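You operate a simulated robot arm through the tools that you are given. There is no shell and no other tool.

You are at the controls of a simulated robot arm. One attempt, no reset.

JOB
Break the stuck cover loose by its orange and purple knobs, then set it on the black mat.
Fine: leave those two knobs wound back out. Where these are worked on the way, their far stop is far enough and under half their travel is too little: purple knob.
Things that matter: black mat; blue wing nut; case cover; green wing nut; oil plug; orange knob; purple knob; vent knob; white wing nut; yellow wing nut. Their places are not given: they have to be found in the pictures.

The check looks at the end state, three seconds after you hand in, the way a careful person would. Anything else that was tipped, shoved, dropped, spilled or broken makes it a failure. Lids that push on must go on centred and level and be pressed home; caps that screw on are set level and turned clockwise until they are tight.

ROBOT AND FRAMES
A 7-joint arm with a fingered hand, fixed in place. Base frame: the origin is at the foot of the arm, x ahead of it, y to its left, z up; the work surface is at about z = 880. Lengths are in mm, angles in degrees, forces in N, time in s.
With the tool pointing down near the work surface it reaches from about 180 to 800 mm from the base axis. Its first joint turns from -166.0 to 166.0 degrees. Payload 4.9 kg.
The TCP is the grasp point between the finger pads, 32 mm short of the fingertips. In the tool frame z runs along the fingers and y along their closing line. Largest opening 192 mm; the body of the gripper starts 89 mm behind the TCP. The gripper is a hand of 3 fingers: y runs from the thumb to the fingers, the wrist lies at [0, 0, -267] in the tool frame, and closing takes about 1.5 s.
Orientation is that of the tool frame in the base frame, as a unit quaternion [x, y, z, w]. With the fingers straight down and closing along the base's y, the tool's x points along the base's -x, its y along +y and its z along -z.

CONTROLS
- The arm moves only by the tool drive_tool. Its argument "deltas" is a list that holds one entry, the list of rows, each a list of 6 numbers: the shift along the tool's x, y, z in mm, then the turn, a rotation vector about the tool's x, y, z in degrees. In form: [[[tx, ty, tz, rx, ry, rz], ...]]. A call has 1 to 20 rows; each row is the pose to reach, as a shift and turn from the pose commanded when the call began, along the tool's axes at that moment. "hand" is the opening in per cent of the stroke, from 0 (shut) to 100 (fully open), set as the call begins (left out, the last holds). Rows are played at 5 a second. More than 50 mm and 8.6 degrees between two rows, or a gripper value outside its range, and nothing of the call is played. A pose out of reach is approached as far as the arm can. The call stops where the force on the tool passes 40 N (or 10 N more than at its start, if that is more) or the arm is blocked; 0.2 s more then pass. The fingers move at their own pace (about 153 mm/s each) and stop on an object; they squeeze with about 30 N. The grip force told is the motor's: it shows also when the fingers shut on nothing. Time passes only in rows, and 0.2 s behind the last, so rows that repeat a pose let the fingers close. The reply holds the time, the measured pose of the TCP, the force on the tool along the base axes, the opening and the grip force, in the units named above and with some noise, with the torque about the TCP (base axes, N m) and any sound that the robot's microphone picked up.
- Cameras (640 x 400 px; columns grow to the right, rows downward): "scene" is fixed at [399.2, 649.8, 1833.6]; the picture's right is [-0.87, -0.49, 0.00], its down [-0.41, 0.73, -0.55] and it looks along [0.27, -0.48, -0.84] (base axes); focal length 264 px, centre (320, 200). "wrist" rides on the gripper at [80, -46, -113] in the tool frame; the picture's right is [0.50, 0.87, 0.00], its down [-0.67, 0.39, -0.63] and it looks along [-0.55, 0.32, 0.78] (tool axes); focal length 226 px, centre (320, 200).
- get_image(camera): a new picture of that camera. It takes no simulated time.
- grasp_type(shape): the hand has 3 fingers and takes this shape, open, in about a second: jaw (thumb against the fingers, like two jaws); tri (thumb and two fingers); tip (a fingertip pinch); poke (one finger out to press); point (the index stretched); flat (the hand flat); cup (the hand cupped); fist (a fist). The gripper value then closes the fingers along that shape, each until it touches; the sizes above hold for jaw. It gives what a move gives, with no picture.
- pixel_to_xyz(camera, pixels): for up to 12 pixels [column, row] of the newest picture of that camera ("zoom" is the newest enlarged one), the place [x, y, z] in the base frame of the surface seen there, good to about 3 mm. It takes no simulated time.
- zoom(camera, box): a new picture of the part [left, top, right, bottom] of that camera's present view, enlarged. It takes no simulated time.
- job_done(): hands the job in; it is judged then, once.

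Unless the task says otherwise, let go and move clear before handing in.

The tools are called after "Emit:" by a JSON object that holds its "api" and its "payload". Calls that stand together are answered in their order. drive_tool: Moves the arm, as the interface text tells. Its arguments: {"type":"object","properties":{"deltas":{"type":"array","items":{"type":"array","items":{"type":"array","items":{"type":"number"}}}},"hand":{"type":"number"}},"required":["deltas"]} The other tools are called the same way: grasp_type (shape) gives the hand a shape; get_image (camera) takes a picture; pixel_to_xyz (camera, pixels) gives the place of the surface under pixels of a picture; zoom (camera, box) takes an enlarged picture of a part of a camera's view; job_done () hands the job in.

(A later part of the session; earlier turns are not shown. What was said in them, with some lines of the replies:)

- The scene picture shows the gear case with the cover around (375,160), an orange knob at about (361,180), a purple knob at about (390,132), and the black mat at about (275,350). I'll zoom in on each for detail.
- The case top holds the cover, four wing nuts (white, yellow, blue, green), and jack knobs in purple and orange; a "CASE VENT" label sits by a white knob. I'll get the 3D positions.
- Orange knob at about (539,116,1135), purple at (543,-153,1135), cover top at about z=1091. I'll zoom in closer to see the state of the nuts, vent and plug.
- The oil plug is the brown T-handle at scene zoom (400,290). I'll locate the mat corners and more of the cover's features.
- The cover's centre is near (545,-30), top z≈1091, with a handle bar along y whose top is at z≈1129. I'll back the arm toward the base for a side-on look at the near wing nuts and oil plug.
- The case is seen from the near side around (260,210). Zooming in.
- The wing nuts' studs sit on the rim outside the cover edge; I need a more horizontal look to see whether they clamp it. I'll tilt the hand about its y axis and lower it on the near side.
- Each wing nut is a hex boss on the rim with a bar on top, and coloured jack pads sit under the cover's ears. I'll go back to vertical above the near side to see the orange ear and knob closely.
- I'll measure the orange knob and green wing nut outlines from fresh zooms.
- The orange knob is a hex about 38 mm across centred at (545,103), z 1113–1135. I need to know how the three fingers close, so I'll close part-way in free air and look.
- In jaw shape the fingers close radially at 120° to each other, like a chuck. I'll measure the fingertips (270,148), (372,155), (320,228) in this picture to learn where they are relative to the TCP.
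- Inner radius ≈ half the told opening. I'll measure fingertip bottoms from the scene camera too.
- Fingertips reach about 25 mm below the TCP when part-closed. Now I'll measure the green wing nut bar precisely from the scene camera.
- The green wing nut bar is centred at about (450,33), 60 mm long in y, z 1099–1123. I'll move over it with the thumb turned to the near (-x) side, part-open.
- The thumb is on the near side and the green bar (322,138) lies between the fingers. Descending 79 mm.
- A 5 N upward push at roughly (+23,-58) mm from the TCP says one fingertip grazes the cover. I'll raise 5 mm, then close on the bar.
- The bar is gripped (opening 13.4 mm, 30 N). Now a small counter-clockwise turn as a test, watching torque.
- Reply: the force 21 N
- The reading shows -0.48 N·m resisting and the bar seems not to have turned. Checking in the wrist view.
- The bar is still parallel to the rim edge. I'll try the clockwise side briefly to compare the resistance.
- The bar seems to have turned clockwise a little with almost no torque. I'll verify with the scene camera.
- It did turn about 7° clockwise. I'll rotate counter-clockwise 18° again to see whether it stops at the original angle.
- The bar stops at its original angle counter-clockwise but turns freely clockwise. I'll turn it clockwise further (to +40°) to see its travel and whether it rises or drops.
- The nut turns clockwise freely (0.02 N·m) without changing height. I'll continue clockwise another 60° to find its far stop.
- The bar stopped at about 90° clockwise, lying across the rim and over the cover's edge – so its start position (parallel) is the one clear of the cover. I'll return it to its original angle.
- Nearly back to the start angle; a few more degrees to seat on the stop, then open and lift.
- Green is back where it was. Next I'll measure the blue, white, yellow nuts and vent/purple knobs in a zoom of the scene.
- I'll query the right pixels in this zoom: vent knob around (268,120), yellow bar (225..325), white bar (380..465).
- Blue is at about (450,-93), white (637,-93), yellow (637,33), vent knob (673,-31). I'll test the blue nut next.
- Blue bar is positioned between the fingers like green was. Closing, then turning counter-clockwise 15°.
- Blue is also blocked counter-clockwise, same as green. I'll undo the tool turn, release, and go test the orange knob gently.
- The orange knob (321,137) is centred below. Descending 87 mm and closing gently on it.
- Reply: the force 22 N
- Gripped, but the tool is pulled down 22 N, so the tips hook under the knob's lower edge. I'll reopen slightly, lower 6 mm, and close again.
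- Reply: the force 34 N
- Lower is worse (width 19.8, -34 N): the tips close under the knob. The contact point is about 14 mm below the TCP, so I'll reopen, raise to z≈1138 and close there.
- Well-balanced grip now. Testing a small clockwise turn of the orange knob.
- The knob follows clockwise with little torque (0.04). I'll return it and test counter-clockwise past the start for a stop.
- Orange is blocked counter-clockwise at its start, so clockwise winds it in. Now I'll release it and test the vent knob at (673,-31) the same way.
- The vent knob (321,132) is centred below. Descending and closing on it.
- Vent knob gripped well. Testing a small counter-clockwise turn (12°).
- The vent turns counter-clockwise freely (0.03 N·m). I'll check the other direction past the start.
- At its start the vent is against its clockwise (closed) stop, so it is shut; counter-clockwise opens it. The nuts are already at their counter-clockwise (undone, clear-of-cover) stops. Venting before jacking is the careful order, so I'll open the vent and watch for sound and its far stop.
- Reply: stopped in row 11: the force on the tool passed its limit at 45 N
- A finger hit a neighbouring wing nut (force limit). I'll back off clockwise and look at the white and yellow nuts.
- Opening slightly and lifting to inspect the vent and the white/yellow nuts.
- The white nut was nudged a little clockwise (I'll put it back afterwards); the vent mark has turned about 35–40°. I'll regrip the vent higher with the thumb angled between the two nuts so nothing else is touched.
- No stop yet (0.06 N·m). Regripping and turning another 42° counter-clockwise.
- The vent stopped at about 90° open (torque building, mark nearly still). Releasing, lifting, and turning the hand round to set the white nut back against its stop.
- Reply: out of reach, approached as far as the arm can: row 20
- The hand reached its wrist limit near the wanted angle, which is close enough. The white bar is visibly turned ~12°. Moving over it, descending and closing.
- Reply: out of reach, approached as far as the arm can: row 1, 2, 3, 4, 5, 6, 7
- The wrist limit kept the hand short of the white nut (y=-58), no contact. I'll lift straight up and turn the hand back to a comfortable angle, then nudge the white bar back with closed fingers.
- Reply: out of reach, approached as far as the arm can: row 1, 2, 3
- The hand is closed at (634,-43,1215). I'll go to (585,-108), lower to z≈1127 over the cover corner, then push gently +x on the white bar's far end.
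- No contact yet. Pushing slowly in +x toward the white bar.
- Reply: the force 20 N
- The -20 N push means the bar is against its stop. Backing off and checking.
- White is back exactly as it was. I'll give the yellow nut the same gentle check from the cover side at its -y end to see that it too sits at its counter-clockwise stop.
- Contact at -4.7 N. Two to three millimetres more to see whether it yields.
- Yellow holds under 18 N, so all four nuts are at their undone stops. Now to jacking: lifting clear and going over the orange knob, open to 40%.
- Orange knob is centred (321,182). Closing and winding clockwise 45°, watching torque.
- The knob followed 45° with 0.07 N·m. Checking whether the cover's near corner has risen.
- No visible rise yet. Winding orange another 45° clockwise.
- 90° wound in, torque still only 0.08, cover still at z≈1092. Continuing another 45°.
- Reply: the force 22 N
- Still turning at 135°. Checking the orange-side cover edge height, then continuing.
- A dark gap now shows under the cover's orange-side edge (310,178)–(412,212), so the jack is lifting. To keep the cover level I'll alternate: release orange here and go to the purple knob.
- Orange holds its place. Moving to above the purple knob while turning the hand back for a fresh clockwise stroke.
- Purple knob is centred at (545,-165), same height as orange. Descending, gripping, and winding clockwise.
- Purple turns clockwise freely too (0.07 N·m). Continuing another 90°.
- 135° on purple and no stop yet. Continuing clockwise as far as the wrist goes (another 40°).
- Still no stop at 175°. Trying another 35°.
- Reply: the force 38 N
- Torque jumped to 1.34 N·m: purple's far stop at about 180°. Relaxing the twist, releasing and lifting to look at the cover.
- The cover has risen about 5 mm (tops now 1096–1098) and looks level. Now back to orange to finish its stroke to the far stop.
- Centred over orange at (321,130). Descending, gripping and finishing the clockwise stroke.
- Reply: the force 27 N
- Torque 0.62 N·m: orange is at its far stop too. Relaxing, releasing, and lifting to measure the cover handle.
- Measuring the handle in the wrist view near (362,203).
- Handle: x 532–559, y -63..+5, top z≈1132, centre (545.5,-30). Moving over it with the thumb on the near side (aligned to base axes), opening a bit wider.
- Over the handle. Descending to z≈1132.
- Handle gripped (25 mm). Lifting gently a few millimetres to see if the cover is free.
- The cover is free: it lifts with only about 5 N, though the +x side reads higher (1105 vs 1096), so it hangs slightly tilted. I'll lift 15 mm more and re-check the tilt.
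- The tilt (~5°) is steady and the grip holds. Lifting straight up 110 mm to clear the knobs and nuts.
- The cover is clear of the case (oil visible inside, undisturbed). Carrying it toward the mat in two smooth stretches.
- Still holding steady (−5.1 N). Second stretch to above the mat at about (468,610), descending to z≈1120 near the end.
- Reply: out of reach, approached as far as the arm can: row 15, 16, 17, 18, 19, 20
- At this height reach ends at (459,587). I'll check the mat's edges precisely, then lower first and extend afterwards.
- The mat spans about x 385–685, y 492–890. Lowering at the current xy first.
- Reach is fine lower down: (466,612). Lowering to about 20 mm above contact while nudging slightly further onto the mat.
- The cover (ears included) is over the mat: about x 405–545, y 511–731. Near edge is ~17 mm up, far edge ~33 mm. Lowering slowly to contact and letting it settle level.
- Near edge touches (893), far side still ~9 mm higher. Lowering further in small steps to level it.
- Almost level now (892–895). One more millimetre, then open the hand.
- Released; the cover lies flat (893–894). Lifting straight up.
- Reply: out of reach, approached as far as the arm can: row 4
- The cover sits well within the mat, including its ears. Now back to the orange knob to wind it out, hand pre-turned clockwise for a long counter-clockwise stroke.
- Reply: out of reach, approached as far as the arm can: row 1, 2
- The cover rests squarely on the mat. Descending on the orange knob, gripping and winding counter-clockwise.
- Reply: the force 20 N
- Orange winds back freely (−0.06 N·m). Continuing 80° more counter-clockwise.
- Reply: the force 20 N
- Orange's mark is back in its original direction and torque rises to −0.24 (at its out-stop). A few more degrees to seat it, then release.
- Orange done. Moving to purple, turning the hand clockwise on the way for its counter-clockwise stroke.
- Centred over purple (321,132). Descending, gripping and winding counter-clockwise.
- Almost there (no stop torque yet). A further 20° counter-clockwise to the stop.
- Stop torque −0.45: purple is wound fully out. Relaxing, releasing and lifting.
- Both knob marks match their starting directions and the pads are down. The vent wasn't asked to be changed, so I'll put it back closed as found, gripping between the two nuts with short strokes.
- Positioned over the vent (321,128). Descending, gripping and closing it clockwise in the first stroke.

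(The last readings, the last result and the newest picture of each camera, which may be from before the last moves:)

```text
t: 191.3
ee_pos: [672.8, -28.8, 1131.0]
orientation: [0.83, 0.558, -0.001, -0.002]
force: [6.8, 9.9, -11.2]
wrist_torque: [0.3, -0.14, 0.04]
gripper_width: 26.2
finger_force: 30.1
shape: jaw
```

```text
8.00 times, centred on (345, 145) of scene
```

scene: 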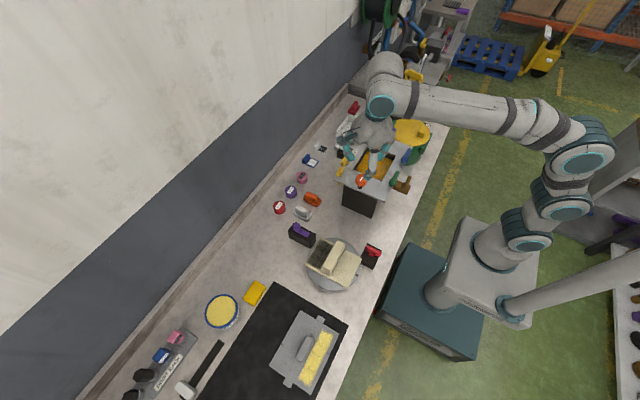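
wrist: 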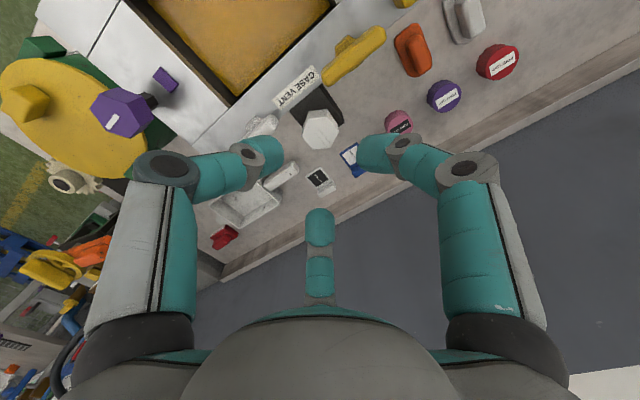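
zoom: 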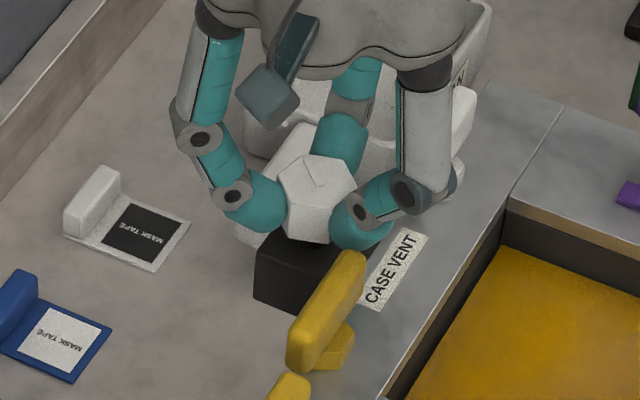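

Half closed, nothing touched. Regrip and a second clockwise stroke.

Emit:
{"api": "drive_tool", "payload": {"deltas": [[[0, 0, 0, 0, 0, 0], [0, 0, 0, 0, 0, 0], [0, 0, 0, 0, 0, -6], [0, 0, 0, 0, 0, -12], [0, 0, 0, 0, 0, -18], [0, 0, 0, 0, 0, -24], [0, 0, 0, 0, 0, -30], [0, 0, 0, 0, 0, -36], [0, 0, 0, 0, 0, -42], [0, 0, 0, 0, 0, -45], [0, 0, 0, 0, 0, -45]]], "hand": 30}}

Emit:
{"api": "drive_tool", "payload": {"deltas": [[[0, 0, 0, 0, 0, 0], [0, 0, 0, 0, 0, 0], [0, 0, 0, 0, 0, 0], [0, 0, 0, 0, 0, 0], [0, 0, 0, 0, 0, 0]]], "hand": 0}}

Emit:
{"api": "drive_tool", "payload": {"deltas": [[[0, 0, 0, 0, 0, 6], [0, 0, 0, 0, 0, 12], [0, 0, 0, 0, 0, 18], [0, 0, 0, 0, 0, 24], [0, 0, 0, 0, 0, 30], [0, 0, 0, 0, 0, 36], [0, 0, 0, 0, 0, 42], [0, 0, 0, 0, 0, 46]]]}}

Emit:
{"api": "zoom", "payload": {"camera": "scene", "box": [320, 120, 370, 170]}}

```text
t: 193.7
ee_pos: [672.1, -30.7, 1132.7]
orientation: [0.55, 0.835, -0.001, -0.001]
force: [0.2, -0.1, 0.0]
wrist_torque: [-0.01, 0.01, 0.0]
gripper_width: 57.5
finger_force: 0.1
shape: jaw
```

```text
t: 194.9
ee_pos: [672.1, -29.7, 1132.0]
orientation: [0.552, 0.834, 0.001, -0.002]
force: [-1.6, 5.4, -6.3]
wrist_torque: [0.09, -0.01, 0.0]
gripper_width: 30.4
finger_force: 29.6
shape: jaw
```

```text
t: 196.7
ee_pos: [673.5, -29.5, 1132.1]
orientation: [0.834, 0.552, -0.001, 0.0]
force: [5.8, 11.0, -7.7]
wrist_torque: [0.36, -0.17, 0.15]
gripper_width: 30.2
finger_force: 29.9
shape: jaw
```

```text
8.00 times, centred on (345, 145) of scene
```

zoom: 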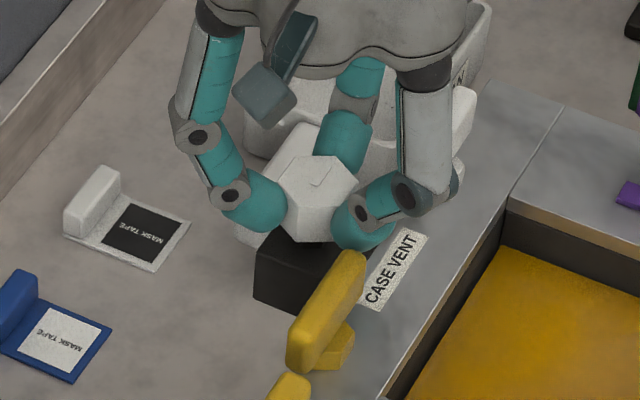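

Torque is building (0.15). A few more degrees to confirm the closed stop.

Emit:
{"api": "drive_tool", "payload": {"deltas": [[[0, 0, 0, 0, 0, 4], [0, 0, 0, 0, 0, 8]]]}}

Emit:
{"api": "drive_tool", "payload": {"deltas": [[[0, 0, 0, 0, 0, -4], [0, 0, 0, 0, 0, -8]]]}}

Emit:
{"api": "drive_tool", "payload": {"deltas": [[[0, 0, 0, 0, 0, 0], [0, 0, 0, 0, 0, 0], [0, 0, 0, 0, 0, 0], [0, 0, -20, 0, 0, 0], [0, 0, -50, 0, 0, 0], [0, 0, -90, 0, 0, 0]]], "hand": 30}}

Emit:
{"api": "zoom", "payload": {"camera": "scene", "box": [330, 130, 370, 170]}}

```text
t: 197.3
ee_pos: [671.1, -31.1, 1131.0]
orientation: [0.87, 0.492, -0.002, -0.001]
force: [-1.1, 3.0, -6.0]
wrist_torque: [0.27, -0.06, 0.37]
gripper_width: 30.5
finger_force: 30.2
shape: jaw
```

```text
t: 197.9
ee_pos: [673.1, -30.0, 1132.5]
orientation: [0.833, 0.553, -0.001, -0.001]
force: [3.5, 4.0, -7.8]
wrist_torque: [0.18, -0.1, -0.03]
gripper_width: 30.3
finger_force: 29.9
shape: jaw
```

```text
t: 199.3
ee_pos: [672.7, -31.8, 1222.3]
orientation: [0.833, 0.553, 0.0, -0.001]
force: [0.1, 0.3, -0.7]
wrist_torque: [-0.01, 0.01, 0.03]
gripper_width: 57.6
finger_force: 0.0
shape: jaw
```

```text
10.00 times, centred on (350, 150) of scene
```

zoom: 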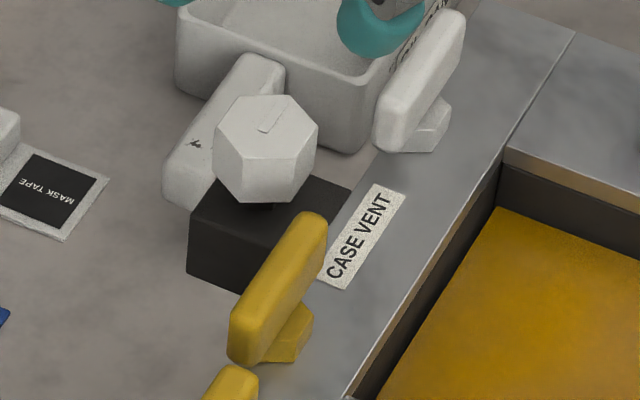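

The vent and both nuts look exactly as at the start. Retreating upward and back, then a final check of everything.

Emit:
{"api": "drive_tool", "payload": {"deltas": [[[0, 0, -40, 0, 0, 0], [-12, -25, -75, 0, 0, 0], [-26, -55, -105, 0, 0, 0], [-40, -85, -130, 0, 0, 0], [-55, -115, -145, 0, 0, 0], [-70, -145, -148, 0, 0, 0], [-84, -174, -148, 0, 0, 0]]], "hand": 60}}

Emit:
{"api": "get_image", "payload": {"camera": "scene"}}

Emit:
{"api": "zoom", "payload": {"camera": "scene", "box": [335, 110, 425, 200]}}

Emit:
{"api": "zoom", "payload": {"camera": "scene", "box": [220, 270, 380, 400]}}

```text
t: 200.9
ee_pos: [479.6, -41.1, 1368.1]
orientation: [0.833, 0.553, -0.001, -0.003]
force: [0.7, -0.2, -1.4]
wrist_torque: [0.0, 0.07, -0.02]
gripper_width: 114.6
finger_force: 0.1
shape: jaw
out of reach, approached as far as the arm can: row 2, 3, 4, 5
```

```text
taken
```

scene: 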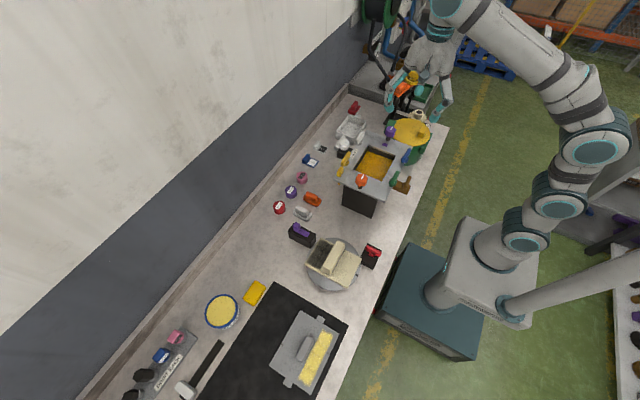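

```text
4.44 times, centred on (380, 155) of scene
```

zoom: 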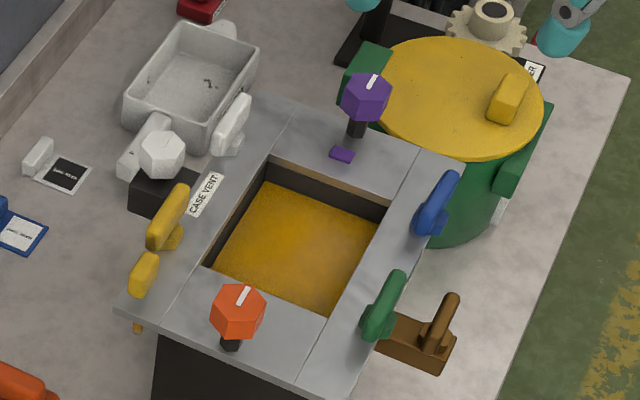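

```text
3.08 times, centred on (300, 335) of scene
```

zoom: 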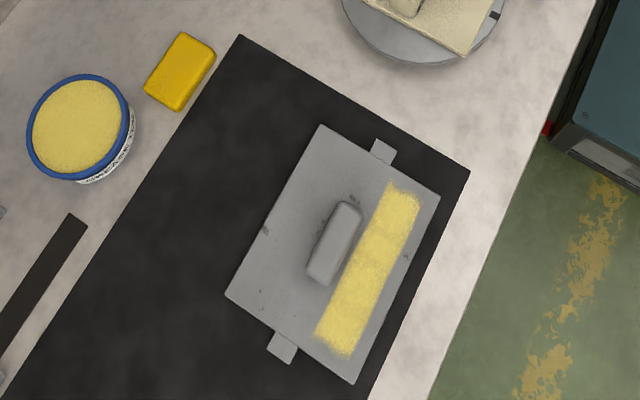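

The final pictures show the cover flat and fully on the black mat. Both knobs are at their out-stops with the pads down. The four wing nuts, the vent and the oil plug look as they did at the start, nothing is spilled, and the arm is clear. Handing in.

Emit:
{"api": "job_done", "payload": {}}

```text
The job is handed in.
```

The cover is off the gear case and lying flat on the black mat, ears included. The orange and purple knobs are both wound back out to their stops. I've handed the job in but have no result from the check yet.

- **Knobs:** I wound each one clockwise about 180°, to its far stop, and the cover rose about 5 mm. It then lifted free with about 5 N. After setting it down I wound both knobs fully back out.
- **Wing nuts:** Blue and green were tested in the grip, and white and yellow by pushing. All four were already undone, at their counter-clockwise stops. I turned green 90° to test it and put it back. I also bumped white about 12° while working the vent and pushed it back to its stop. All four look as they did at the start.
- **Vent:** It was closed, so I opened it before jacking in case the case was holding suction. I closed it again at the end. I don't know whether opening it was needed.
- **Oil plug:** I left it alone, and no oil spilled.
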